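You operate a simulated robot arm through the tools that you are given. There is no shell and no other tool. Be economical: measure what you need, move in short steps, check, and stop when the job is done.

You are at the controls of a simulated robot arm. One attempt, no reset.

TASK
Store 145.325 MHz and then 145.450 MHz in the small radio's memory.
Fine: switch it on first and leave it on, tuned to the second; store nothing else.

The check looks at the end state, three seconds after you hand in, the way a careful person would. Anything else that was tipped, shoved, dropped, spilled or broken makes it a failure.

THE ROBOT
A 7-joint arm with a fingered hand on a trunk, on a base that drives. Base frame: it is fixed to the floor where the robot stands at the start and does not move with it; the origin is under the middle of the robot, x ahead of it, y to its left, z up. Units: m, rad, N and s.
With the tool pointing down near the work surface it reaches from about 0.3 to 0.7 m from the robot's upright axis, wherever it stands. Its first joint turns from -2.897 to 2.897 rad. Places, roughly: attenuator button [0.7, -0.2, 0.8]; big radio power button [0.7, -0.2, 0.9]; big radio volume knob [0.7, -0.1, 0.8]; drive knob [0.7, -0.3, 0.8]; eighty metre button [0.7, -0.3, 0.9]; fifteen metre button [0.7, -0.3, 0.9]; forty metre button [0.7, -0.3, 0.9]; gain knob [0.7, -0.1, 0.8]; main dial [0.7, -0.2, 0.8]; mode button [0.7, -0.2, 0.9]; notch knob [0.7, -0.2, 0.8]; send button [0.7, -0.3, 0.9]; small radio [0.8, -0.1, 1]; small radio store button [0.7, -0.1, 0.9]; small radio volume knob [0.7, -0.2, 1]; speed knob [0.7, -0.3, 0.8]. Payload 4 kg.
Tool frame: the origin (TCP) lies between the finger pads and is the grasp point; the fingertips stand 0.026 m ahead of it; z points along the fingers, y is the line along which they close. The gripper opens to 0.148 m. The gripper's body begins 0.073 m behind the TCP. The gripper is a hand of 3 fingers: y runs from the thumb to the fingers, the wrist lies at [0, 0, -0.239] in the tool frame, and closing takes about 1.5 s.
Orientation is told as [roll, pitch, yaw] about the base's x, y, z axes, in that order, counted from this pose: with the fingers straight down and closing along the base's y, the tool's x points along the base's -x, its y along +y and its z along -z.

THE INTERFACE
- The arm moves only by the tool drive_tool. Its argument "plan" is a list of rows, each an object (a shift or turn left out is 0, a gripper value left out holds the last) with "linear": the shift along the base's x, y, z in cm, a list of three; "rot": the turn, a rotation vector about the base's x, y, z in rad, a list of three; "claw": the opening, from 0 (shut) to 1 (fully open). In form: [{"linear": [x, y, z], "rot": [wx, wy, wz], "claw": claw}, ...]. A call has 1 to 20 rows; each row shifts and turns the commanded pose from where the row before left it. Each row takes 0.2 s and may step no farther than 0.05 m and 0.15 rad from the row before; otherwise, or with a gripper value out of range, the whole call is refused. A pose out of reach is approached as far as the arm can. The call stops where the force on the tool passes 40 N (or 10 N more than at its start, if that is more) or the arm is blocked; 0.2 s more then pass. Each finger travels about 0.072 m/s and halts on what it meets, pressing with about 26 N; the grip force reading is that of the motor and also rises with nothing between the fingers. The clock runs only during rows and for 0.2 s after the last one: add rows that do not move to give the fingers time. The reply holds the time, the measured pose of the TCP, the force on the tool along the base axes, the opening and the grip force, in the units named above and with some noise, with the torque about the TCP (base axes, N m) and any sound that the robot's microphone picked up.
- Cameras (640 x 400 px; columns grow to the right, rows downward): "scene" is now at [0.0224, 0.1384, 1.5573]; the picture's right is [-0.16, -0.99, 0.00], its down [-0.69, 0.11, -0.71] and it looks along [0.70, -0.12, -0.70] (base axes); focal length 262 px, centre (320, 200). "wrist" rides on the gripper at [0.068, -0.039, -0.09] in the tool frame; the picture's right is [0.50, 0.87, 0.00], its down [-0.66, 0.38, -0.65] and it looks along [-0.57, 0.33, 0.76] (tool axes); focal length 222 px, centre (320, 200). There is no depth. A picture from a camera that has moved, and an enlarged one, comes with that camera's place and axes in the base frame and with its lens.
- camera(camera): a new picture of that camera. The clock stands still meanwhile.
- raise_lower(by): slides the trunk up (or, below 0, down) by that many m; the arm and the scene camera ride with it, the base frame stays. It gives what a move gives, with no picture.
- base_move(legs): drives the robot by 1 to 6 legs, each [ahead, left, turn to the left] in m, m and rad, along the robot's own axes; the way and the turn of a leg run together, so that a leg with both is an arc; at most 1.5 m and 3.142 rad a leg. The arm and the cameras ride along, it lands a little off, and it stops where it bumps. It gives what a move gives.
- grasp_type(shape): the hand has 3 fingers and takes this shape, open, in about a second: jaw (thumb against the fingers, like two jaws); tri (thumb and two fingers); tip (a fingertip pinch); poke (one finger out to press); point (the index stretched); flat (the hand flat); cup (the hand cupped); fist (a fist). The gripper value then closes the fingers along that shape, each until it touches; the sizes above hold for jaw. It gives what a move gives, with no picture.
- head_to(pan, tilt): turns the head with the scene camera to pan (to the left, within 2.705 rad either way) and tilt (down, from -0.506 to 1.204), counted from straight ahead of the robot. It gives what a move gives.
- enlarge(camera, box): a new picture of the part [left, top, right, bottom] of that camera's present view, enlarged. The clock stands still meanwhile.
- finish_job(): hands the job in; it is judged then, once.

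Work in short steps. Places have to be worked out from the pictures, the camera data and where the tool is seen: move nearer, look again, correct. Check each grasp and each placing, and mend what went wrong. You have 120 turns and 82 pictures in all, those below and enlarged ones among them. Open the gripper and draw the arm clear of the work before you hand the job in, unless the task says otherwise; then end with one line.

The tools are called by a JSON object that holds its "method" and its "body". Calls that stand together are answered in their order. drive_tool: Moves the arm, as the interface text tells. Its arguments: {"type":"object","properties":{"plan":{"type":"array"}},"required":["plan"]} The other tools are called the same way: raise_lower (by) slides the trunk up or down; grasp_type (shape) gives the hand a shape; base_move (legs) drives the base; head_to (pan, tilt) turns the head that bears the scene camera; camera (camera) takes a picture; enlarge (camera, box) takes an enlarged picture of a part of a camera's view; finish_job () hands the job in.

At the start:

```text
clock: 0.0
position: [0.4538, 0.1019, 1.1379]
tool_rot: [0.0, -0.001, -0.001]
ft_force: [0.2, -0.1, -0.2]
ft_torque: [0.01, 0.0, -0.01]
opening: 0.1481
grasp_force: 0.1
shape: jaw
trunk travel left (down, up): [-0.525, 0.065]
robot x, y, heading: [0.0026, 0.0013, -0.004]
head pan, tilt: [-0.164, 0.778]
```

scene: 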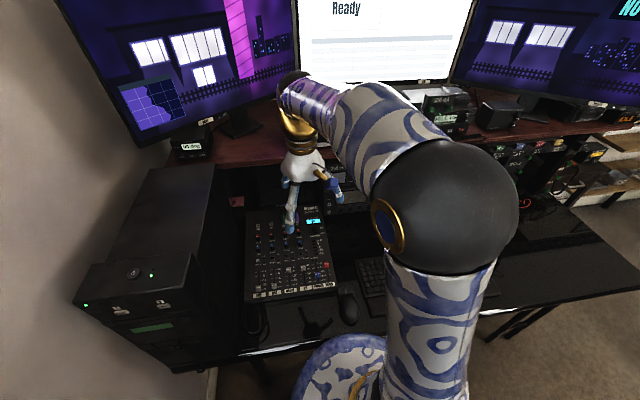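
wrist: 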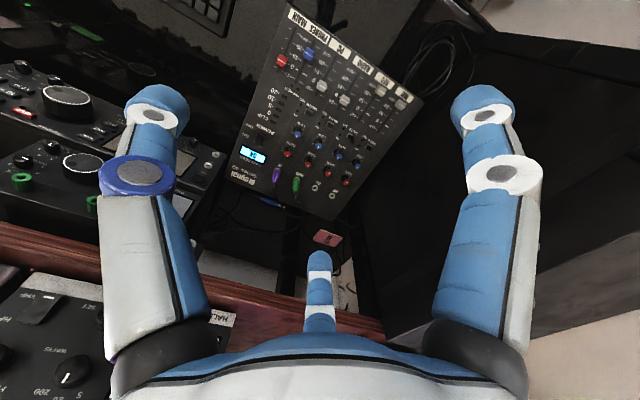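

The arm hides most of the small radio. I'll enlarge the region near it in the scene view.

{"method": "enlarge", "body": {"camera": "scene", "box": [400, 60, 640, 210]}}

{"method": "enlarge", "body": {"camera": "wrist", "box": [0, 40, 220, 400]}}

```text
2.67 times, centred on (520, 135) of scene
camera zoom: at [0.0224, 0.1384, 1.5573], right [-0.16, -0.99, 0.0], down [-0.69, 0.11, -0.71], along [0.7, -0.12, -0.7], focal length 698 px, centre (-213, 373)
```

zoom: 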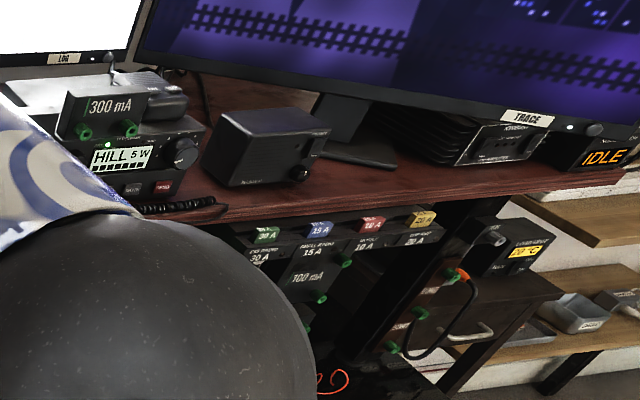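

```text
1.11 times, centred on (110, 220) of wrist
camera zoom: at [0.3856, 0.0626, 1.2286], right [-0.5, 0.87, 0.0], down [0.66, 0.38, 0.65], along [0.57, 0.33, -0.76], focal length 247 px, centre (553, 178)
```

zoom: 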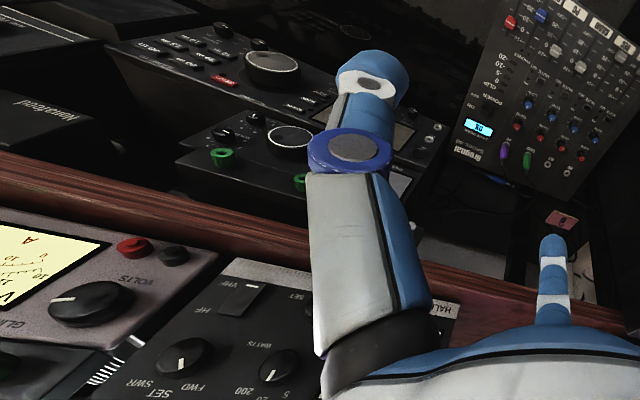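

The forearm and elbow hide the radio. I'll swing the hand to the right (robot side, in free air) so the left-mounted camera sees past it.

{"method": "drive_tool", "body": {"plan": [{"linear": [-1, -4, 1]}, {"linear": [-1, -4, 1]}, {"linear": [-1, -4, 1]}, {"linear": [-1, -4, 1]}, {"linear": [-1, -4, 1]}, {"linear": [0, -4, 0]}, {"linear": [0, -4, 0]}, {"linear": [0, -4, 0]}, {"linear": [0, -4, 0]}, {"linear": [0, -4, 0]}, {"linear": [0, 0, 0]}]}}

{"method": "camera", "body": {"camera": "scene"}}

```text
clock: 2.4
position: [0.4035, -0.298, 1.1883]
tool_rot: [-0.002, 0.0, -0.001]
ft_force: [1.1, -0.7, 0.1]
ft_torque: [0.0, -0.01, -0.03]
opening: 0.1482
grasp_force: 0.1
shape: jaw
trunk travel left (down, up): [-0.525, 0.065]
robot x, y, heading: [0.0009, -0.0004, -0.004]
head pan, tilt: [-0.164, 0.778]
```

```text
77 pictures are left
camera scene: at [0.0225, 0.1382, 1.5573], right [-0.16, -0.99, 0.0], down [-0.69, 0.11, -0.71], along [0.7, -0.12, -0.7], focal length 262 px, centre (320, 200)
```

scene: 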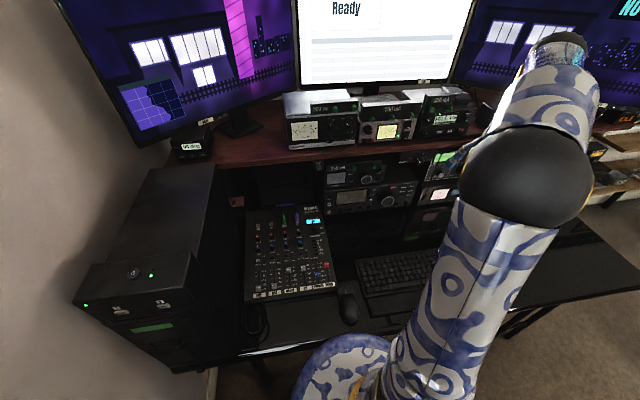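

The view is clear. Enlarging the radios under the shelf.

{"method": "enlarge", "body": {"camera": "scene", "box": [300, 145, 476, 255]}}

{"method": "enlarge", "body": {"camera": "scene", "box": [310, 150, 406, 210]}}

{"method": "enlarge", "body": {"camera": "scene", "box": [280, 80, 472, 200]}}

```text
3.64 times, centred on (388, 200) of scene
camera zoom: at [0.0225, 0.1382, 1.5573], right [-0.16, -0.99, 0.0], down [-0.69, 0.11, -0.71], along [0.7, -0.12, -0.7], focal length 952 px, centre (73, 200)
```

zoom: 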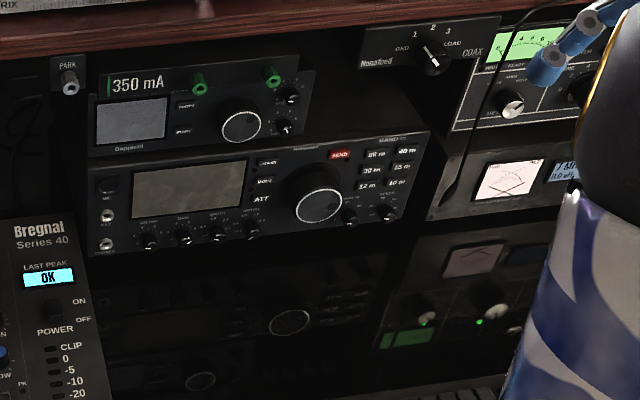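

```text
6.67 times, centred on (358, 180) of scene
camera zoom: at [0.0225, 0.1382, 1.5573], right [-0.16, -0.99, 0.0], down [-0.69, 0.11, -0.71], along [0.7, -0.12, -0.7], focal length 1746 px, centre (67, 333)
```

zoom: 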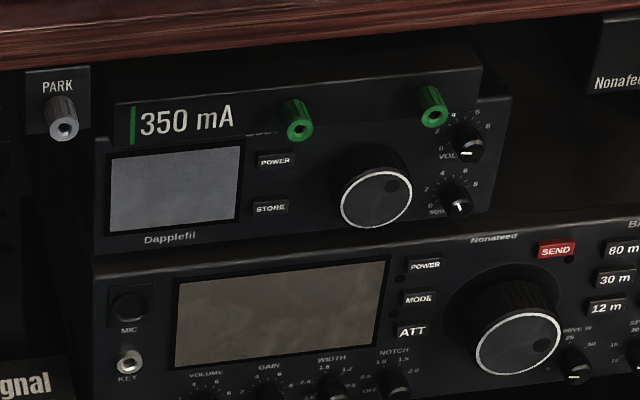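

```text
3.33 times, centred on (376, 140) of scene
camera zoom: at [0.0225, 0.1382, 1.5573], right [-0.16, -0.99, 0.0], down [-0.69, 0.11, -0.71], along [0.7, -0.12, -0.7], focal length 873 px, centre (133, 400)
```

zoom: 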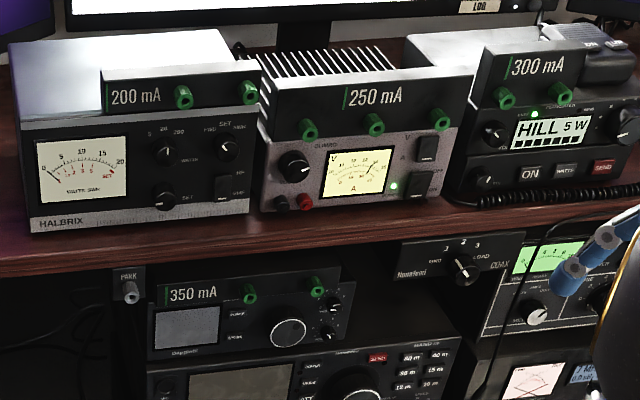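

The small radio ("Dapplefil") sits under the shelf with POWER, STORE, a dial, VOL and SQL. I'll turn the hand to point forward in front of it.

{"method": "drive_tool", "body": {"plan": [{"linear": [1, 1, -1], "rot": [0, -0.143, 0]}, {"linear": [1, 1, -1], "rot": [0, -0.143, 0]}, {"linear": [1, 1, -1], "rot": [0, -0.143, 0]}, {"linear": [1, 1, -1], "rot": [0, -0.143, 0]}, {"linear": [1, 1, -1], "rot": [0, -0.143, 0]}, {"linear": [1, 1, -1], "rot": [0, -0.143, 0]}, {"linear": [1, 1, -1], "rot": [0, -0.143, 0]}, {"linear": [1, 1, -1], "rot": [0, -0.143, 0]}, {"linear": [1, 1, -1], "rot": [0, -0.143, 0]}, {"linear": [0, 1, -1], "rot": [0, -0.143, 0]}, {"linear": [0, 1, -1], "rot": [0, -0.141, 0]}, {"linear": [0, 1, -1]}, {"linear": [0, 1, -1]}, {}]}}

{"method": "camera", "body": {"camera": "wrist"}}

{"method": "camera", "body": {"camera": "scene"}}

```text
clock: 5.4
position: [0.4931, -0.1774, 1.0763]
tool_rot: [-0.471, -1.516, 0.451]
ft_force: [0.7, -0.9, 0.3]
ft_torque: [0.01, -0.01, -0.01]
opening: 0.1481
grasp_force: 0.0
shape: jaw
out of reach, approached as far as the arm can: row 6, 13
trunk travel left (down, up): [-0.525, 0.065]
robot x, y, heading: [-0.0021, 0.0009, 0.002]
head pan, tilt: [-0.164, 0.778]
```

```text
73 pictures are left
camera wrist: at [0.3983, -0.2158, 1.0145], right [-0.01, 0.85, -0.52], down [-0.61, 0.41, 0.68], along [0.79, 0.32, 0.52], focal length 222 px, centre (320, 200)
```

wrist: 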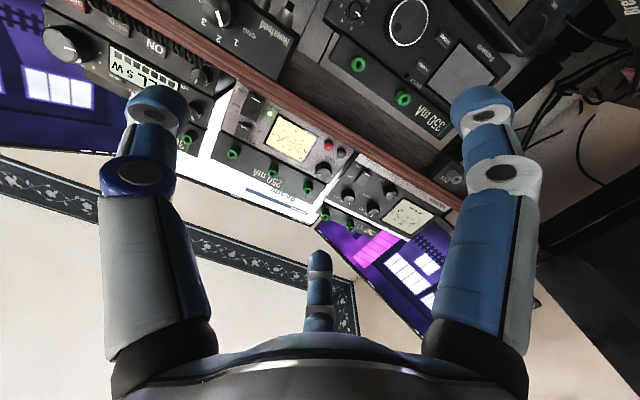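

```text
72 pictures are left
camera scene: at [0.0223, 0.138, 1.5573], right [-0.16, -0.99, 0.0], down [-0.69, 0.11, -0.71], along [0.7, -0.12, -0.7], focal length 262 px, centre (320, 200)
```

scene: 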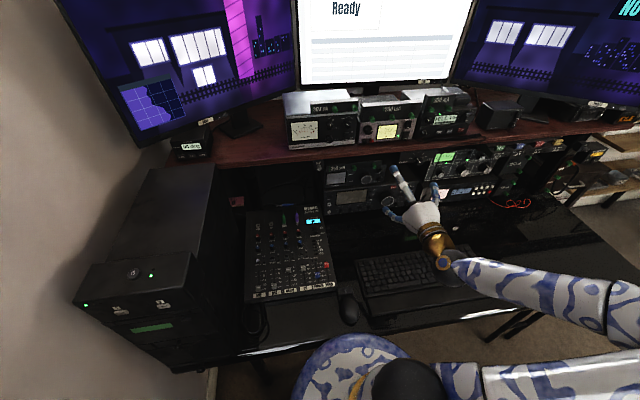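

The hand points forward now with the camera below, view upside down. I'll try rolling the hand about the forward axis so the wrist camera sits above.

{"method": "drive_tool", "body": {"plan": [{"rot": [0.148, 0, 0]}, {"rot": [0.148, 0, 0]}, {"rot": [0.148, 0, 0]}, {"rot": [0.148, 0, 0]}, {"rot": [0.148, 0, 0]}, {"rot": [0.148, 0, 0]}, {"rot": [0.148, 0, 0]}, {"rot": [0.148, 0, 0]}, {"rot": [0.148, 0, 0]}, {"rot": [0.148, 0, 0]}, {}]}}

```text
clock: 7.8
position: [0.4932, -0.1778, 1.077]
tool_rot: [1.542, -0.115, -1.519]
ft_force: [-0.4, -0.5, 0.4]
ft_torque: [0.0, 0.02, -0.03]
opening: 0.1483
grasp_force: 0.1
shape: jaw
trunk travel left (down, up): [-0.525, 0.065]
robot x, y, heading: [-0.0008, -0.0018, -0.005]
head pan, tilt: [-0.164, 0.778]
```

The roll works; continue it to bring the camera on top.

{"method": "drive_tool", "body": {"plan": [{"rot": [0.148, 0, 0]}, {"rot": [0.148, 0, 0]}, {"rot": [0.148, 0, 0]}, {"rot": [0.148, 0, 0]}, {"rot": [0.148, 0, 0]}, {"rot": [0.148, 0, 0]}, {"rot": [0.148, 0, 0]}, {"rot": [0.148, 0, 0]}, {"rot": [0.148, 0, 0]}, {"rot": [0.148, 0, 0]}, {"rot": [0.148, 0, 0]}, {}]}}

{"method": "camera", "body": {"camera": "wrist"}}

```text
clock: 10.4
position: [0.493, -0.1757, 1.0763]
tool_rot: [2.273, 1.494, -0.841]
ft_force: [0.2, -0.4, 0.0]
ft_torque: [-0.03, 0.0, -0.01]
opening: 0.1481
grasp_force: 0.0
shape: jaw
trunk travel left (down, up): [-0.525, 0.065]
robot x, y, heading: [-0.0004, 0.0017, 0.0]
head pan, tilt: [-0.164, 0.778]
```

```text
71 pictures are left
camera wrist: at [0.3983, -0.1365, 1.1373], right [0.0, -0.84, 0.55], down [-0.61, -0.43, -0.66], along [0.79, -0.34, -0.51], focal length 222 px, centre (320, 200)
```

wrist: 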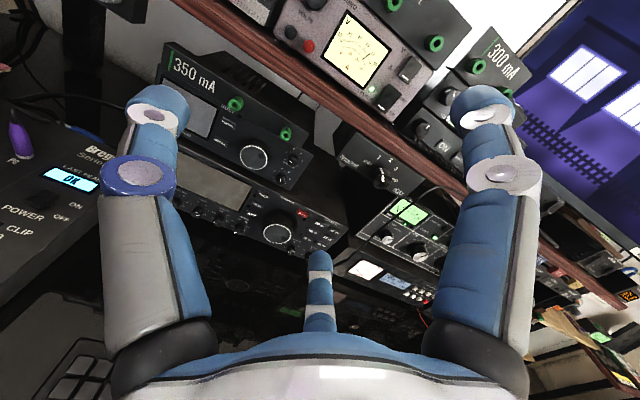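

Good view. Enlarge the small radio from here to triangulate, and set the hand to poke.

{"method": "enlarge", "body": {"camera": "wrist", "box": [150, 40, 342, 160]}}

{"method": "grasp_type", "body": {"shape": "poke"}}

{"method": "camera", "body": {"camera": "wrist"}}

```text
3.33 times, centred on (246, 100) of wrist
camera zoom: at [0.3983, -0.1365, 1.1373], right [0.0, -0.84, 0.55], down [-0.61, -0.43, -0.66], along [0.79, -0.34, -0.51], focal length 740 px, centre (567, 533)
```

zoom: 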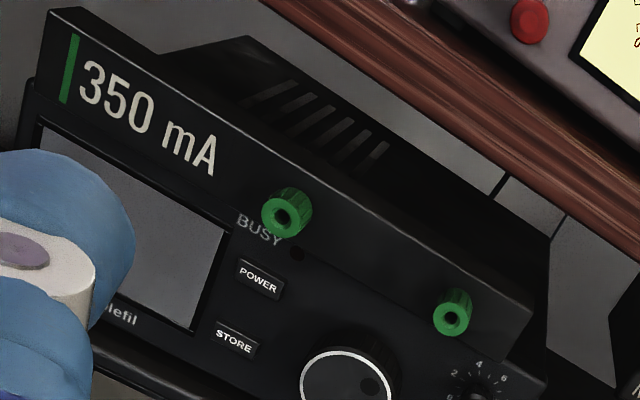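

```text
clock: 11.3
position: [0.4932, -0.1763, 1.0764]
tool_rot: [2.263, 1.492, -0.854]
ft_force: [-0.6, -0.6, 0.8]
ft_torque: [0.0, 0.0, -0.02]
opening: 0.0
grasp_force: 0.1
shape: poke
trunk travel left (down, up): [-0.525, 0.065]
robot x, y, heading: [0.0034, 0.0023, 0.002]
head pan, tilt: [-0.164, 0.778]
```

```text
69 pictures are left
camera wrist: at [0.3983, -0.1365, 1.1373], right [0.0, -0.83, 0.55], down [-0.61, -0.43, -0.66], along [0.79, -0.34, -0.51], focal length 222 px, centre (320, 200)
```

wrist: 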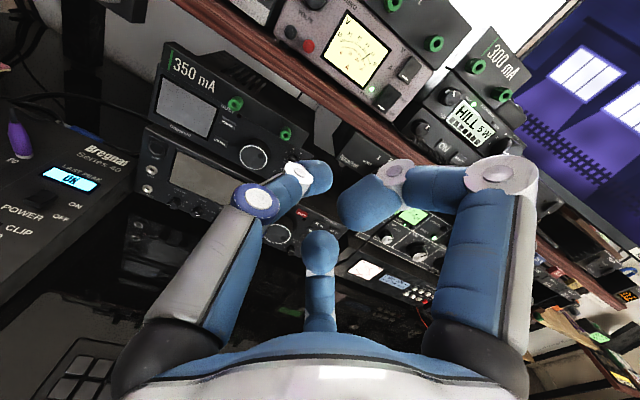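

The poke finger seems to be the centre one. I'll triangulate its tip with the scene camera.

{"method": "enlarge", "body": {"camera": "scene", "box": [352, 140, 480, 220]}}

{"method": "enlarge", "body": {"camera": "wrist", "box": [120, 60, 408, 240]}}

```text
5.00 times, centred on (416, 180) of scene
camera zoom: at [0.0223, 0.1381, 1.5573], right [-0.16, -0.99, 0.0], down [-0.69, 0.11, -0.71], along [0.7, -0.12, -0.7], focal length 1310 px, centre (-160, 300)
```

zoom: 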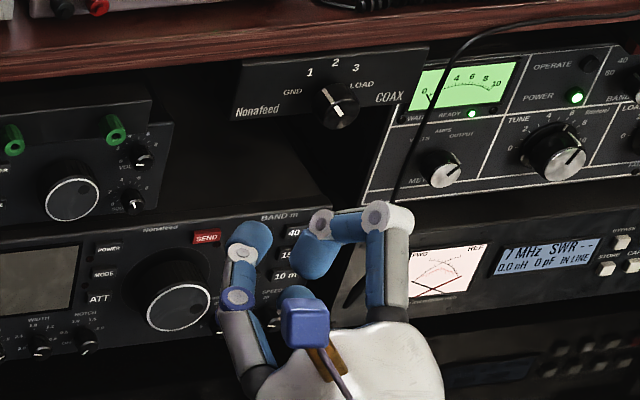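

```text
2.22 times, centred on (264, 150) of wrist
camera zoom: at [0.3983, -0.1365, 1.1373], right [0.0, -0.83, 0.55], down [-0.61, -0.43, -0.66], along [0.79, -0.34, -0.51], focal length 494 px, centre (444, 311)
```

zoom: 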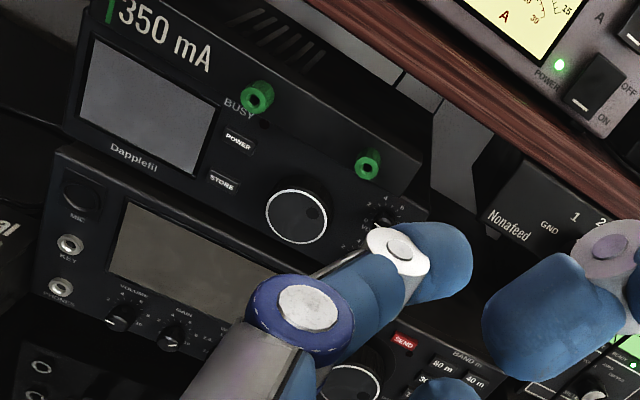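

Triangulated: POWER ≈ [0.708, -0.088, 0.979], STORE ≈ [0.707, -0.088, 0.948], dial face ≈ [0.689, -0.139, 0.963]; poke tip ≈ TCP + 0.026 along the tool. Move to a few cm before POWER.

{"method": "drive_tool", "body": {"plan": [{"linear": [0, 1.74, -1.97]}, {"linear": [1, 1.74, -1.97]}, {"linear": [3, 1.74, -1.97]}, {"linear": [4, 1.74, -1.97]}, {"linear": [4, 1.74, -1.97]}, {}]}}

{"method": "camera", "body": {"camera": "wrist"}}

{"method": "enlarge", "body": {"camera": "scene", "box": [310, 150, 406, 210]}}

```text
clock: 12.7
position: [0.6144, -0.0886, 0.9799]
tool_rot: [2.261, 1.491, -0.855]
ft_force: [0.8, 0.1, 0.7]
ft_torque: [0.0, 0.05, 0.01]
opening: 0.0
grasp_force: 0.0
shape: poke
trunk travel left (down, up): [-0.525, 0.065]
robot x, y, heading: [0.0002, -0.0003, -0.001]
head pan, tilt: [-0.164, 0.778]
```

```text
66 pictures are left
camera wrist: at [0.5189, -0.0483, 1.0395], right [0.0, -0.83, 0.55], down [-0.61, -0.43, -0.66], along [0.79, -0.34, -0.51], focal length 222 px, centre (320, 200)
```

wrist: 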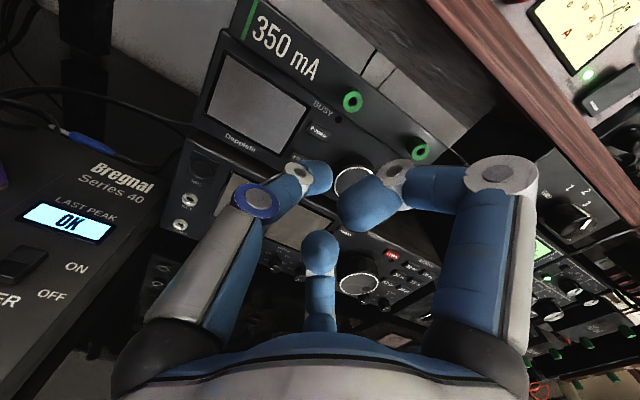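

```text
6.67 times, centred on (358, 180) of scene
camera zoom: at [0.0227, 0.1383, 1.5573], right [-0.16, -0.99, 0.0], down [-0.69, 0.11, -0.71], along [0.7, -0.12, -0.7], focal length 1746 px, centre (67, 333)
```

zoom: 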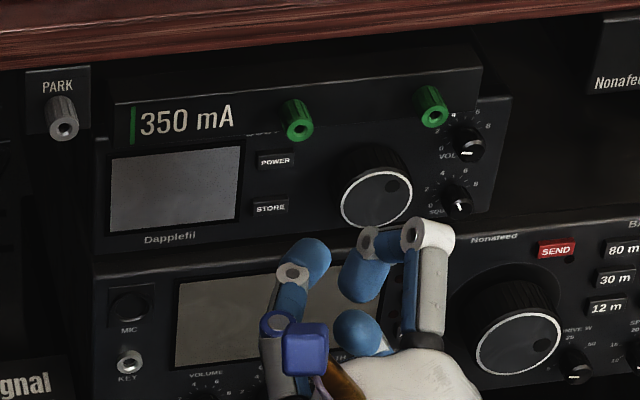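

Tip is lined up with POWER at about x=0.64. Advance 5 cm in small steps; the call stops on force.

{"method": "drive_tool", "body": {"plan": [{"linear": [2, 0, 0]}, {"linear": [1.5, 0, 0]}, {"linear": [1, 0, 0]}, {"linear": [0.5, 0, 0]}]}}

{"method": "camera", "body": {"camera": "wrist"}}

{"method": "enlarge", "body": {"camera": "scene", "box": [310, 150, 406, 210]}}

```text
clock: 13.7
position: [0.6647, -0.0901, 0.9769]
tool_rot: [2.264, 1.493, -0.852]
ft_force: [-1.1, 0.0, -0.1]
ft_torque: [0.01, -0.01, -0.02]
opening: 0.0
grasp_force: 0.0
shape: poke
trunk travel left (down, up): [-0.525, 0.065]
robot x, y, heading: [-0.0017, 0.0003, 0.002]
head pan, tilt: [-0.164, 0.778]
```

```text
64 pictures are left
camera wrist: at [0.5691, -0.0496, 1.0391], right [0.0, -0.83, 0.55], down [-0.61, -0.43, -0.66], along [0.79, -0.34, -0.51], focal length 222 px, centre (320, 200)
```

wrist: 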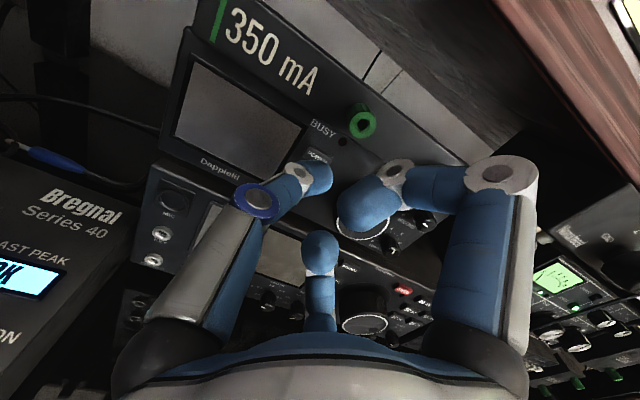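

```text
6.67 times, centred on (358, 180) of scene
camera zoom: at [0.0225, 0.1382, 1.5573], right [-0.16, -0.99, 0.0], down [-0.69, 0.11, -0.71], along [0.7, -0.12, -0.7], focal length 1746 px, centre (67, 333)
```

zoom: 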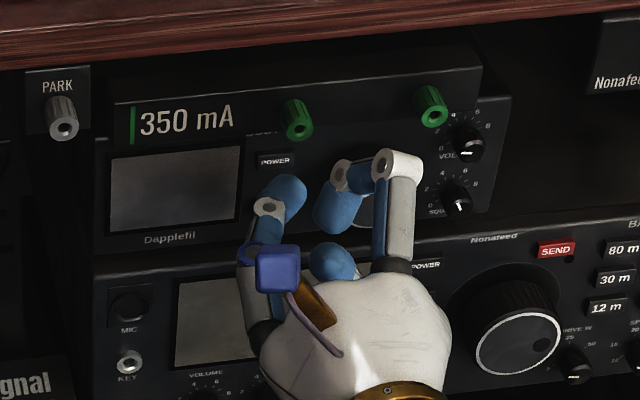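

Still free, and the tip's path in the picture leads straight to POWER, about 2 cm on. Advance finely.

{"method": "drive_tool", "body": {"plan": [{"linear": [1, 0, 0]}, {"linear": [0.4, 0, 0]}, {"linear": [0.2, 0, 0]}, {"linear": [0.2, 0, 0]}, {}]}}

{"method": "camera", "body": {"camera": "wrist"}}

```text
clock: 14.9
position: [0.6806, -0.0893, 0.9774]
tool_rot: [2.259, 1.492, -0.855]
ft_force: [-0.4, -0.6, -0.8]
ft_torque: [0.02, 0.0, -0.03]
opening: 0.0
grasp_force: 0.0
shape: poke
trunk travel left (down, up): [-0.525, 0.065]
robot x, y, heading: [0.0011, 0.0009, -0.001]
head pan, tilt: [-0.164, 0.778]
```

```text
62 pictures are left
camera wrist: at [0.5867, -0.0496, 1.039], right [0.0, -0.83, 0.55], down [-0.61, -0.43, -0.66], along [0.79, -0.34, -0.51], focal length 222 px, centre (320, 200)
```

wrist: 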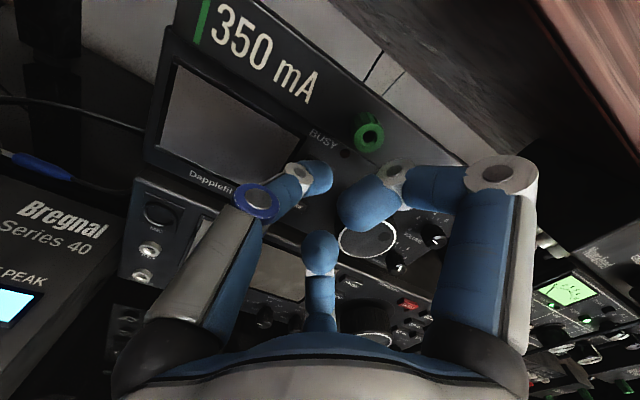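

No contact yet. Continue in 2 mm rows.

{"method": "drive_tool", "body": {"plan": [{"linear": [0.2, 0, 0]}, {"linear": [0.2, 0, 0]}]}}

{"method": "drive_tool", "body": {"plan": [{"linear": [0.2, 0, 0]}, {"linear": [0.1, 0, 0]}]}}

```text
clock: 15.5
position: [0.684, -0.0899, 0.9782]
tool_rot: [2.262, 1.492, -0.852]
ft_force: [-2.6, -0.9, 0.4]
ft_torque: [-0.01, 0.03, 0.0]
opening: 0.0001
grasp_force: 0.2
shape: poke
trunk travel left (down, up): [-0.525, 0.065]
robot x, y, heading: [-0.0006, 0.0017, 0.005]
head pan, tilt: [-0.164, 0.778]
heard: click
```

```text
clock: 16.1
position: [0.6869, -0.0898, 0.9784]
tool_rot: [2.262, 1.493, -0.85]
ft_force: [-17.2, 2.1, -3.4]
ft_torque: [0.03, 0.16, 0.05]
opening: 0.0
grasp_force: 0.1
shape: poke
trunk travel left (down, up): [-0.525, 0.065]
robot x, y, heading: [-0.0017, 0.0015, -0.002]
head pan, tilt: [-0.164, 0.778]
```

Heard a click with light force at TCP x≈0.684. Retract and look at the display.

{"method": "drive_tool", "body": {"plan": [{"linear": [-0.7, 0, 0]}, {"linear": [-2, 0, 0]}, {"linear": [-3, 0, 0]}, {}]}}

{"method": "enlarge", "body": {"camera": "wrist", "box": [140, 0, 460, 200]}}

{"method": "enlarge", "body": {"camera": "scene", "box": [310, 150, 406, 210]}}

```text
clock: 17.1
position: [0.6303, -0.0899, 0.9769]
tool_rot: [2.263, 1.492, -0.852]
ft_force: [0.0, -0.2, -0.6]
ft_torque: [0.02, -0.02, 0.01]
opening: 0.0
grasp_force: 0.1
shape: poke
trunk travel left (down, up): [-0.525, 0.065]
robot x, y, heading: [0.0009, -0.0021, -0.0]
head pan, tilt: [-0.164, 0.778]
```

```text
2.00 times, centred on (300, 100) of wrist
camera zoom: at [0.5357, -0.0496, 1.0382], right [0.0, -0.83, 0.55], down [-0.61, -0.43, -0.66], along [0.79, -0.34, -0.51], focal length 444 px, centre (360, 400)
```

zoom: 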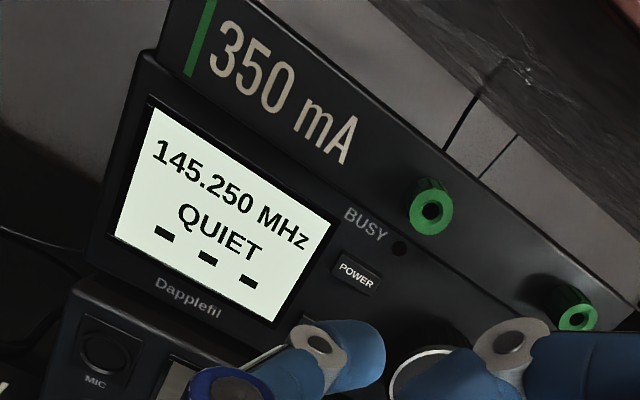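

```text
6.67 times, centred on (358, 180) of scene
camera zoom: at [0.0224, 0.1381, 1.5573], right [-0.16, -0.99, 0.0], down [-0.69, 0.11, -0.71], along [0.7, -0.12, -0.7], focal length 1746 px, centre (67, 333)
```

zoom: 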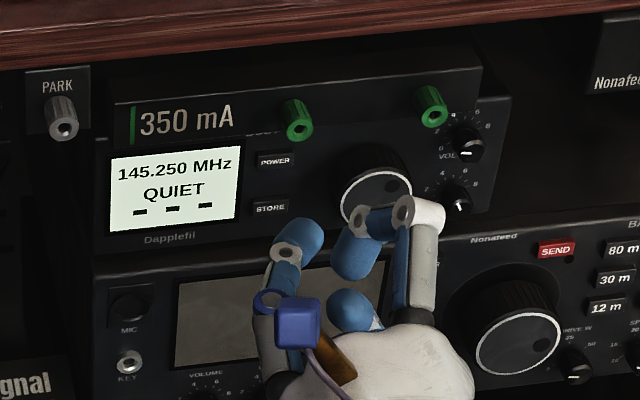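

The radio is on at 145.250 with three empty slots. Next, place the fingertip at the dial's finger dimple (upper right of the dial), just short of contact.

{"method": "drive_tool", "body": {"plan": [{"linear": [0, -3, -0.2]}, {"linear": [1, -2.86, -0.2]}, {"linear": [1, 0, 0]}, {}]}}

{"method": "enlarge", "body": {"camera": "scene", "box": [310, 150, 406, 210]}}

{"method": "enlarge", "body": {"camera": "wrist", "box": [140, 0, 460, 200]}}

```text
clock: 18.1
position: [0.652, -0.1486, 0.9736]
tool_rot: [2.26, 1.492, -0.857]
ft_force: [-0.1, -0.3, 0.0]
ft_torque: [0.01, 0.02, 0.01]
opening: 0.0
grasp_force: 0.1
shape: poke
trunk travel left (down, up): [-0.525, 0.065]
robot x, y, heading: [0.0012, 0.0025, 0.0]
head pan, tilt: [-0.164, 0.778]
```

```text
6.67 times, centred on (358, 180) of scene
camera zoom: at [0.0226, 0.1382, 1.5573], right [-0.16, -0.99, 0.0], down [-0.69, 0.11, -0.71], along [0.7, -0.12, -0.7], focal length 1746 px, centre (67, 333)
```

zoom: 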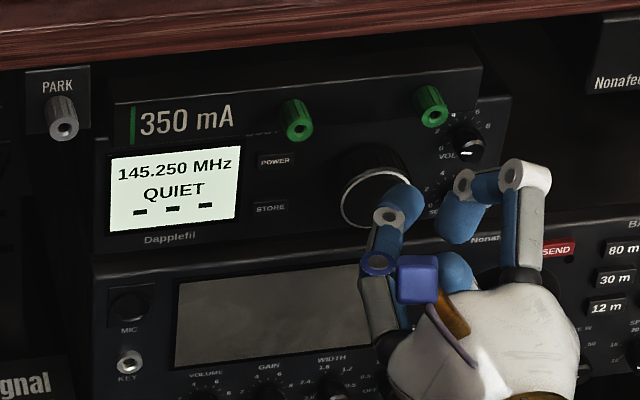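

```text
2.00 times, centred on (300, 100) of wrist
camera zoom: at [0.5568, -0.1088, 1.0349], right [0.0, -0.83, 0.55], down [-0.61, -0.43, -0.66], along [0.79, -0.34, -0.51], focal length 444 px, centre (360, 400)
```

zoom: 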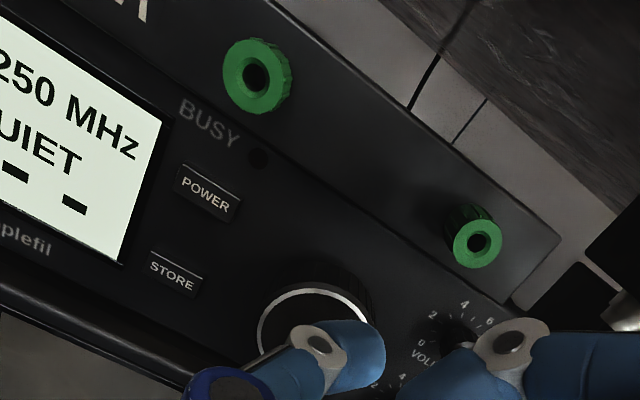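

Aligned near the dimple. Advance gently to contact.

{"method": "drive_tool", "body": {"plan": [{"linear": [0.6, 0, 0]}, {"linear": [0.3, 0, 0]}, {"linear": [0.2, 0, 0]}, {}]}}

{"method": "drive_tool", "body": {"plan": [{"linear": [0.2, 0, 0]}, {}]}}

```text
clock: 19.1
position: [0.6623, -0.1487, 0.9736]
tool_rot: [2.258, 1.493, -0.856]
ft_force: [-4.1, 1.1, -0.6]
ft_torque: [0.01, 0.02, 0.0]
opening: 0.0001
grasp_force: 0.0
shape: poke
trunk travel left (down, up): [-0.525, 0.065]
robot x, y, heading: [-0.0003, 0.0006, 0.003]
head pan, tilt: [-0.164, 0.778]
```

```text
clock: 19.7
position: [0.6622, -0.1483, 0.9747]
tool_rot: [2.263, 1.494, -0.852]
ft_force: [-19.3, 3.9, -4.6]
ft_torque: [0.0, 0.17, 0.02]
opening: 0.0001
grasp_force: 0.0
shape: poke
trunk travel left (down, up): [-0.525, 0.065]
robot x, y, heading: [0.004, 0.0012, 0.004]
head pan, tilt: [-0.164, 0.778]
```

Contact, ~19 N. Ease slightly and try a short clockwise arc (~20°).

{"method": "drive_tool", "body": {"plan": [{"linear": [-0.1, 0, 0]}, {"linear": [0, -0.15, -0.18]}, {"linear": [0, -0.17, -0.21]}, {}]}}

{"method": "enlarge", "body": {"camera": "scene", "box": [310, 150, 406, 210]}}

```text
clock: 20.7
position: [0.6625, -0.1498, 0.9706]
tool_rot: [2.274, 1.493, -0.841]
ft_force: [-14.7, 4.1, -0.3]
ft_torque: [0.02, 0.07, 0.1]
opening: 0.0
grasp_force: 0.0
shape: poke
trunk travel left (down, up): [-0.525, 0.065]
robot x, y, heading: [0.0031, 0.0018, 0.002]
head pan, tilt: [-0.164, 0.778]
```

```text
6.67 times, centred on (358, 180) of scene
camera zoom: at [0.0206, 0.1387, 1.5573], right [-0.16, -0.99, 0.0], down [-0.69, 0.11, -0.71], along [0.7, -0.12, -0.7], focal length 1746 px, centre (67, 333)
```

zoom: 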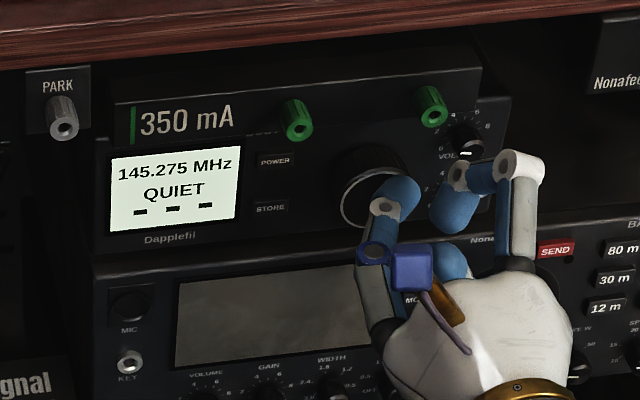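

Excellent: the dial turned to 145.275. Continue the arc clockwise.

{"method": "drive_tool", "body": {"plan": [{"linear": [0, -0.1, -0.23]}, {"linear": [0, -0.08, -0.24]}, {}]}}

{"method": "enlarge", "body": {"camera": "scene", "box": [310, 150, 406, 210]}}

```text
clock: 21.5
position: [0.662, -0.153, 0.9658]
tool_rot: [2.269, 1.493, -0.848]
ft_force: [-13.3, 5.5, 0.6]
ft_torque: [0.03, 0.04, 0.16]
opening: 0.0
grasp_force: 0.0
shape: poke
trunk travel left (down, up): [-0.525, 0.065]
robot x, y, heading: [-0.0027, -0.0002, -0.004]
head pan, tilt: [-0.164, 0.778]
```

```text
6.67 times, centred on (358, 180) of scene
camera zoom: at [0.0204, 0.1389, 1.5573], right [-0.16, -0.99, 0.0], down [-0.69, 0.11, -0.71], along [0.7, -0.12, -0.7], focal length 1746 px, centre (67, 333)
```

zoom: 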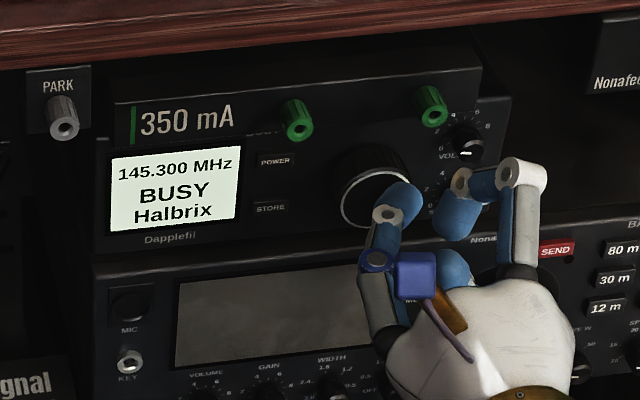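

145.300. One more ~20° arc step.

{"method": "drive_tool", "body": {"plan": [{"linear": [0, -0.02, -0.24]}, {"linear": [0, 0.02, -0.26]}, {}]}}

{"method": "enlarge", "body": {"camera": "scene", "box": [310, 150, 406, 210]}}

```text
clock: 22.3
position: [0.6625, -0.1529, 0.9613]
tool_rot: [2.274, 1.494, -0.841]
ft_force: [-11.9, 3.9, 2.3]
ft_torque: [0.03, -0.03, 0.11]
opening: 0.0
grasp_force: 0.0
shape: poke
trunk travel left (down, up): [-0.525, 0.065]
robot x, y, heading: [-0.0006, -0.0009, -0.003]
head pan, tilt: [-0.164, 0.778]
```

```text
6.67 times, centred on (358, 180) of scene
camera zoom: at [0.0206, 0.1388, 1.5573], right [-0.16, -0.99, 0.0], down [-0.69, 0.11, -0.71], along [0.7, -0.12, -0.7], focal length 1746 px, centre (67, 333)
```

zoom: 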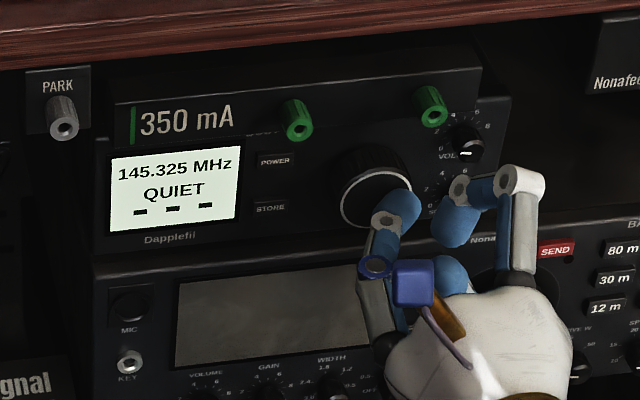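

145.325 reached. Retract, check it held, and line up with STORE.

{"method": "drive_tool", "body": {"plan": [{"linear": [-1.5, 0, 0]}, {"linear": [-1.5, 0, 0]}, {"linear": [0, 3.2, -0.7]}, {"linear": [0, 3.2, -0.7]}, {}]}}

{"method": "enlarge", "body": {"camera": "scene", "box": [310, 150, 406, 210]}}

```text
clock: 23.5
position: [0.6332, -0.0895, 0.9451]
tool_rot: [2.258, 1.492, -0.857]
ft_force: [0.6, -0.3, 0.1]
ft_torque: [0.01, -0.01, 0.03]
opening: 0.0
grasp_force: 0.1
shape: poke
trunk travel left (down, up): [-0.525, 0.065]
robot x, y, heading: [-0.0022, -0.0002, -0.001]
head pan, tilt: [-0.164, 0.778]
```

```text
6.67 times, centred on (358, 180) of scene
camera zoom: at [0.0225, 0.1383, 1.5573], right [-0.16, -0.99, 0.0], down [-0.69, 0.11, -0.71], along [0.7, -0.12, -0.7], focal length 1746 px, centre (67, 333)
```

zoom: 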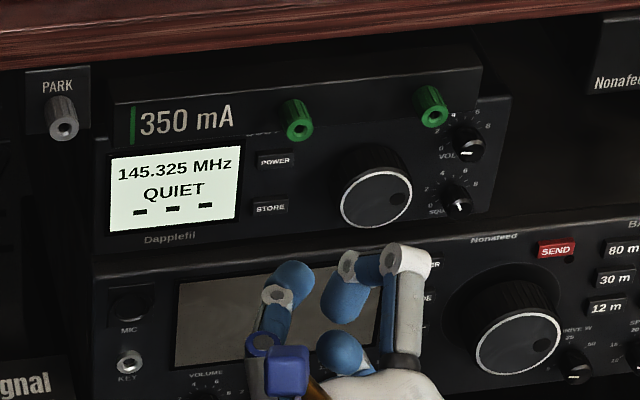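

Frequency held. Advance on STORE until the click.

{"method": "drive_tool", "body": {"plan": [{"linear": [2, 0, 0.1]}, {"linear": [1.7, 0, 0.1]}, {"linear": [0.8, 0, 0]}, {"linear": [0.2, 0, 0]}, {}]}}

{"method": "drive_tool", "body": {"plan": [{"linear": [0.2, 0, 0]}, {"linear": [0.15, 0, 0]}]}}

```text
clock: 24.7
position: [0.6802, -0.0896, 0.9484]
tool_rot: [2.262, 1.493, -0.853]
ft_force: [-0.5, -0.8, -0.2]
ft_torque: [0.0, 0.01, -0.03]
opening: 0.0
grasp_force: 0.2
shape: poke
trunk travel left (down, up): [-0.525, 0.065]
robot x, y, heading: [-0.0026, -0.0003, -0.001]
head pan, tilt: [-0.164, 0.778]
```

```text
clock: 25.3
position: [0.6836, -0.0878, 0.9479]
tool_rot: [2.258, 1.494, -0.855]
ft_force: [-2.0, -0.5, -0.1]
ft_torque: [0.03, 0.02, 0.02]
opening: 0.0
grasp_force: 0.0
shape: poke
trunk travel left (down, up): [-0.525, 0.065]
robot x, y, heading: [-0.0008, -0.0029, -0.001]
head pan, tilt: [-0.164, 0.778]
heard: click
```

Click heard. Retract and check the display.

{"method": "drive_tool", "body": {"plan": [{"linear": [-2, 0, 0]}, {"linear": [-3.2, 0, 0]}, {}]}}

{"method": "enlarge", "body": {"camera": "scene", "box": [310, 150, 406, 210]}}

```text
clock: 26.1
position: [0.6317, -0.0891, 0.9478]
tool_rot: [2.264, 1.494, -0.854]
ft_force: [-0.2, -0.1, -0.5]
ft_torque: [-0.03, -0.02, -0.03]
opening: 0.0
grasp_force: 0.0
shape: poke
trunk travel left (down, up): [-0.525, 0.065]
robot x, y, heading: [0.0012, -0.0012, 0.003]
head pan, tilt: [-0.164, 0.778]
```

```text
6.67 times, centred on (358, 180) of scene
camera zoom: at [0.0223, 0.1381, 1.5573], right [-0.16, -0.99, 0.0], down [-0.69, 0.11, -0.71], along [0.7, -0.12, -0.7], focal length 1746 px, centre (67, 333)
```

zoom: 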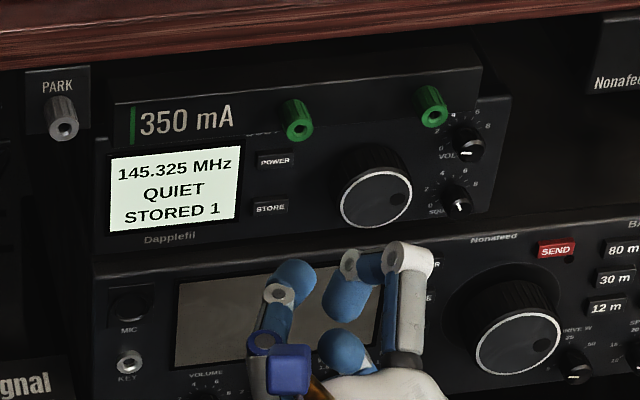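

Stored in slot 1. Return to the dial's upper right for five more 25 kHz steps; retrace the same contact.

{"method": "drive_tool", "body": {"plan": [{"linear": [0, -3, 1.3]}, {"linear": [1, -2.94, 1.28]}, {"linear": [1, 0, 0]}, {"linear": [0.6, 0, 0]}, {"linear": [0.3, 0, 0]}, {"linear": [0.3, 0, 0]}, {}]}}

{"method": "drive_tool", "body": {"plan": [{"linear": [0, -0.15, -0.18]}, {"linear": [0, -0.17, -0.21]}, {"linear": [0, -0.1, -0.23]}, {"linear": [0, -0.08, -0.24]}, {}]}}

{"method": "enlarge", "body": {"camera": "scene", "box": [310, 150, 406, 210]}}

```text
clock: 27.7
position: [0.6617, -0.1473, 0.974]
tool_rot: [2.258, 1.493, -0.855]
ft_force: [-12.7, 2.5, -3.6]
ft_torque: [0.01, 0.15, 0.04]
opening: 0.0
grasp_force: 0.0
shape: poke
trunk travel left (down, up): [-0.525, 0.065]
robot x, y, heading: [0.0003, 0.001, 0.003]
head pan, tilt: [-0.164, 0.778]
```

```text
clock: 28.9
position: [0.6617, -0.1521, 0.9672]
tool_rot: [2.273, 1.489, -0.842]
ft_force: [-17.8, 6.0, 1.1]
ft_torque: [0.05, 0.07, 0.17]
opening: 0.0
grasp_force: 0.0
shape: poke
trunk travel left (down, up): [-0.525, 0.065]
robot x, y, heading: [0.0014, 0.0012, -0.003]
head pan, tilt: [-0.164, 0.778]
```

```text
6.67 times, centred on (358, 180) of scene
camera zoom: at [0.0197, 0.1391, 1.5573], right [-0.16, -0.99, 0.0], down [-0.69, 0.11, -0.71], along [0.7, -0.12, -0.7], focal length 1746 px, centre (67, 333)
```

zoom: 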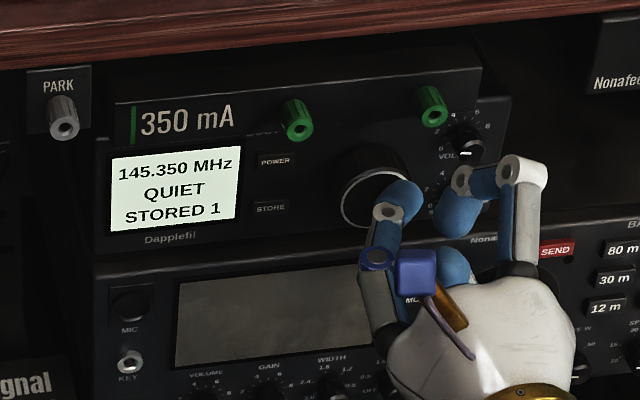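

145.350; one step so far. Continue the arc from 10° to −30°.

{"method": "drive_tool", "body": {"plan": [{"linear": [0, -0.02, -0.24]}, {"linear": [0, 0.02, -0.26]}, {"linear": [0, 0.07, -0.24]}, {"linear": [0, 0.11, -0.23]}, {}]}}

{"method": "enlarge", "body": {"camera": "scene", "box": [310, 150, 406, 210]}}

```text
clock: 30.1
position: [0.6623, -0.1523, 0.9579]
tool_rot: [2.273, 1.49, -0.844]
ft_force: [-13.2, 3.9, 4.2]
ft_torque: [0.03, -0.03, 0.12]
opening: 0.0002
grasp_force: 0.0
shape: poke
trunk travel left (down, up): [-0.525, 0.065]
robot x, y, heading: [-0.0017, 0.0066, 0.004]
head pan, tilt: [-0.164, 0.778]
```

```text
6.67 times, centred on (358, 180) of scene
camera zoom: at [0.0202, 0.1387, 1.5573], right [-0.16, -0.99, 0.0], down [-0.69, 0.11, -0.71], along [0.7, -0.12, -0.7], focal length 1746 px, centre (67, 333)
```

zoom: 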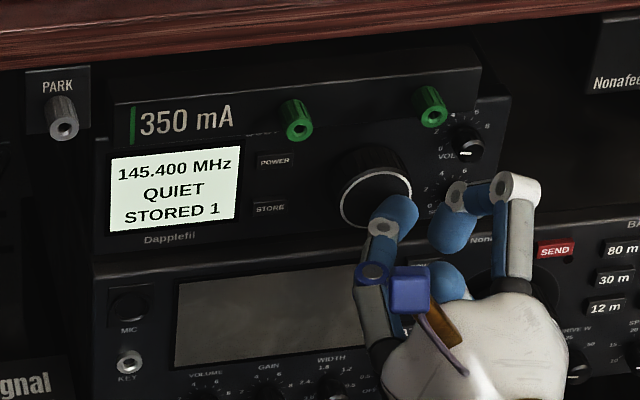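

145.400. Two more steps; continue to −50°, then check.

{"method": "drive_tool", "body": {"plan": [{"linear": [0, 0.15, -0.21]}, {"linear": [0, 0.18, -0.19]}, {}]}}

{"method": "enlarge", "body": {"camera": "scene", "box": [310, 150, 406, 210]}}

```text
clock: 30.9
position: [0.6635, -0.149, 0.9522]
tool_rot: [2.274, 1.492, -0.844]
ft_force: [-12.3, 0.4, 2.4]
ft_torque: [0.02, -0.02, 0.0]
opening: 0.0
grasp_force: 0.0
shape: poke
trunk travel left (down, up): [-0.525, 0.065]
robot x, y, heading: [-0.0008, 0.0023, 0.001]
head pan, tilt: [-0.164, 0.778]
```

```text
6.67 times, centred on (358, 180) of scene
camera zoom: at [0.0207, 0.1383, 1.5573], right [-0.16, -0.99, 0.0], down [-0.69, 0.11, -0.71], along [0.7, -0.12, -0.7], focal length 1746 px, centre (67, 333)
```

zoom: 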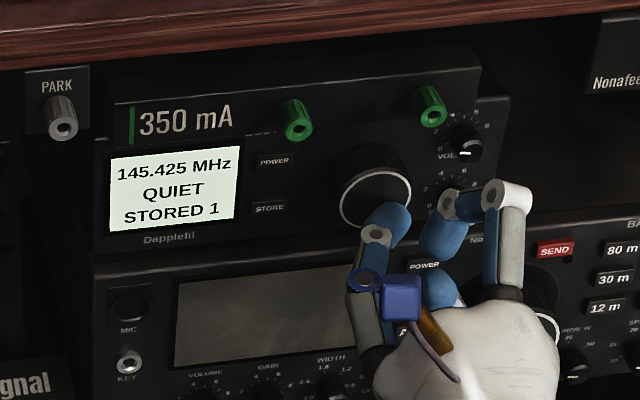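

145.425. One more ~20° arc.

{"method": "drive_tool", "body": {"plan": [{"linear": [0, 0.21, -0.14]}, {"linear": [0, 0.23, -0.11]}, {}]}}

{"method": "enlarge", "body": {"camera": "scene", "box": [310, 150, 406, 210]}}

```text
clock: 31.7
position: [0.664, -0.1444, 0.9499]
tool_rot: [2.267, 1.494, -0.847]
ft_force: [-11.7, -1.3, 0.5]
ft_torque: [0.05, 0.01, -0.03]
opening: 0.0002
grasp_force: 0.0
shape: poke
trunk travel left (down, up): [-0.525, 0.065]
robot x, y, heading: [-0.0037, -0.0012, -0.002]
head pan, tilt: [-0.164, 0.778]
```

```text
6.67 times, centred on (358, 180) of scene
camera zoom: at [0.0208, 0.1379, 1.5573], right [-0.16, -0.99, 0.0], down [-0.69, 0.11, -0.71], along [0.7, -0.12, -0.7], focal length 1746 px, centre (67, 333)
```

zoom: 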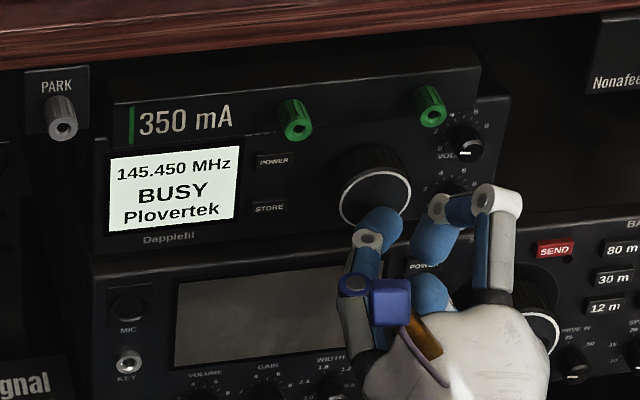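

145.450. Retract, line up with STORE, and check it held.

{"method": "drive_tool", "body": {"plan": [{"linear": [-1.5, 0, 0]}, {"linear": [-1.7, 0, 0]}, {"linear": [0, 2.75, -0.1]}, {"linear": [0, 2.75, -0.1]}, {}]}}

{"method": "enlarge", "body": {"camera": "scene", "box": [310, 150, 406, 210]}}

```text
clock: 32.9
position: [0.6322, -0.0883, 0.9468]
tool_rot: [2.258, 1.493, -0.858]
ft_force: [0.2, 0.3, -0.2]
ft_torque: [-0.02, -0.01, 0.01]
opening: 0.0
grasp_force: 0.1
shape: poke
trunk travel left (down, up): [-0.525, 0.065]
robot x, y, heading: [0.0033, -0.0008, 0.002]
head pan, tilt: [-0.164, 0.778]
```

```text
6.67 times, centred on (358, 180) of scene
camera zoom: at [0.0225, 0.1383, 1.5573], right [-0.16, -0.99, 0.0], down [-0.69, 0.11, -0.71], along [0.7, -0.12, -0.7], focal length 1746 px, centre (67, 333)
```

zoom: 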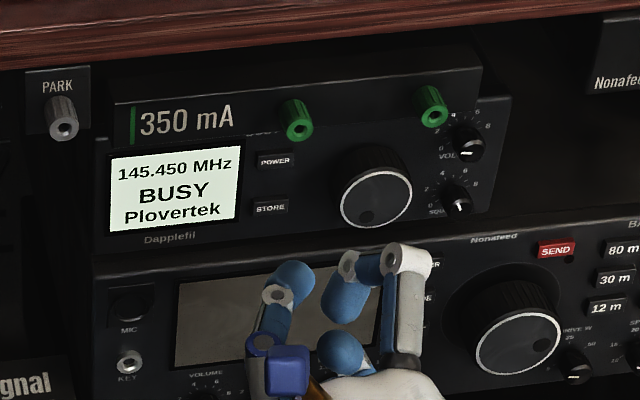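

Frequency held, radio unmoved. Press STORE the same way.

{"method": "drive_tool", "body": {"plan": [{"linear": [2, 0, 0.05]}, {"linear": [1.7, 0, 0]}, {"linear": [0.8, 0, 0]}, {"linear": [0.3, 0, 0]}, {}]}}

{"method": "drive_tool", "body": {"plan": [{"linear": [0.2, 0, 0]}, {"linear": [0.15, 0, 0]}]}}

```text
clock: 34.1
position: [0.6808, -0.0885, 0.9474]
tool_rot: [2.262, 1.492, -0.852]
ft_force: [-0.3, -0.1, 0.0]
ft_torque: [0.03, 0.0, 0.0]
opening: 0.0
grasp_force: 0.0
shape: poke
trunk travel left (down, up): [-0.525, 0.065]
robot x, y, heading: [-0.0028, -0.0017, -0.001]
head pan, tilt: [-0.164, 0.778]
```

```text
clock: 34.7
position: [0.6848, -0.0891, 0.9481]
tool_rot: [2.261, 1.493, -0.853]
ft_force: [-1.4, 0.8, -0.2]
ft_torque: [0.01, -0.01, 0.01]
opening: 0.0002
grasp_force: 0.0
shape: poke
trunk travel left (down, up): [-0.525, 0.065]
robot x, y, heading: [0.0004, 0.001, -0.003]
head pan, tilt: [-0.164, 0.778]
heard: click
```

Click. Retract straight back well clear and check.

{"method": "drive_tool", "body": {"plan": [{"linear": [-2, 0, 0]}, {"linear": [-3, 0, 0]}, {"linear": [-4, 0, 0]}, {"linear": [-4, 0, 0]}, {"linear": [-3, 0, 1]}, {}]}}

{"method": "enlarge", "body": {"camera": "scene", "box": [310, 150, 406, 210]}}

{"method": "camera", "body": {"camera": "scene"}}

```text
clock: 36.1
position: [0.5228, -0.0883, 0.9575]
tool_rot: [2.266, 1.492, -0.851]
ft_force: [0.0, -0.3, 0.1]
ft_torque: [0.01, 0.02, -0.04]
opening: 0.0001
grasp_force: 0.0
shape: poke
trunk travel left (down, up): [-0.525, 0.065]
robot x, y, heading: [0.0012, 0.0024, 0.005]
head pan, tilt: [-0.164, 0.778]
```

```text
6.67 times, centred on (358, 180) of scene
camera zoom: at [0.0222, 0.1382, 1.5573], right [-0.16, -0.99, 0.0], down [-0.69, 0.11, -0.71], along [0.7, -0.12, -0.7], focal length 1746 px, centre (67, 333)
```

zoom: 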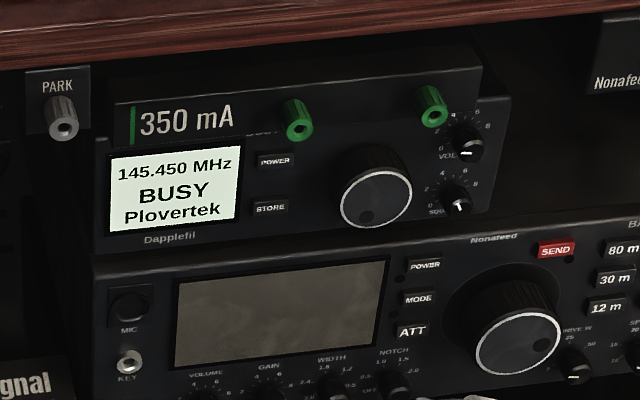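

```text
46 pictures are left
camera scene: at [0.0222, 0.1382, 1.5573], right [-0.16, -0.99, 0.0], down [-0.69, 0.11, -0.71], along [0.7, -0.12, -0.7], focal length 262 px, centre (320, 200)
```

scene: 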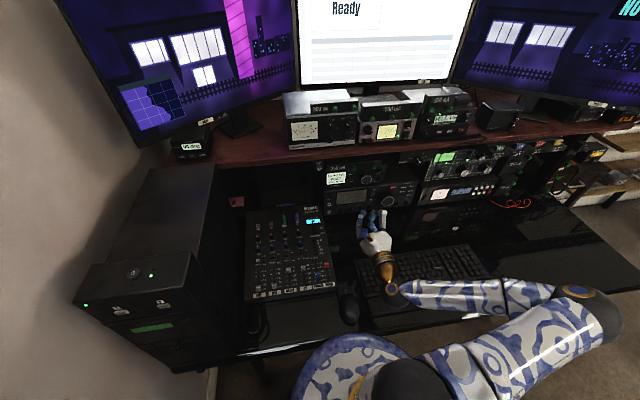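

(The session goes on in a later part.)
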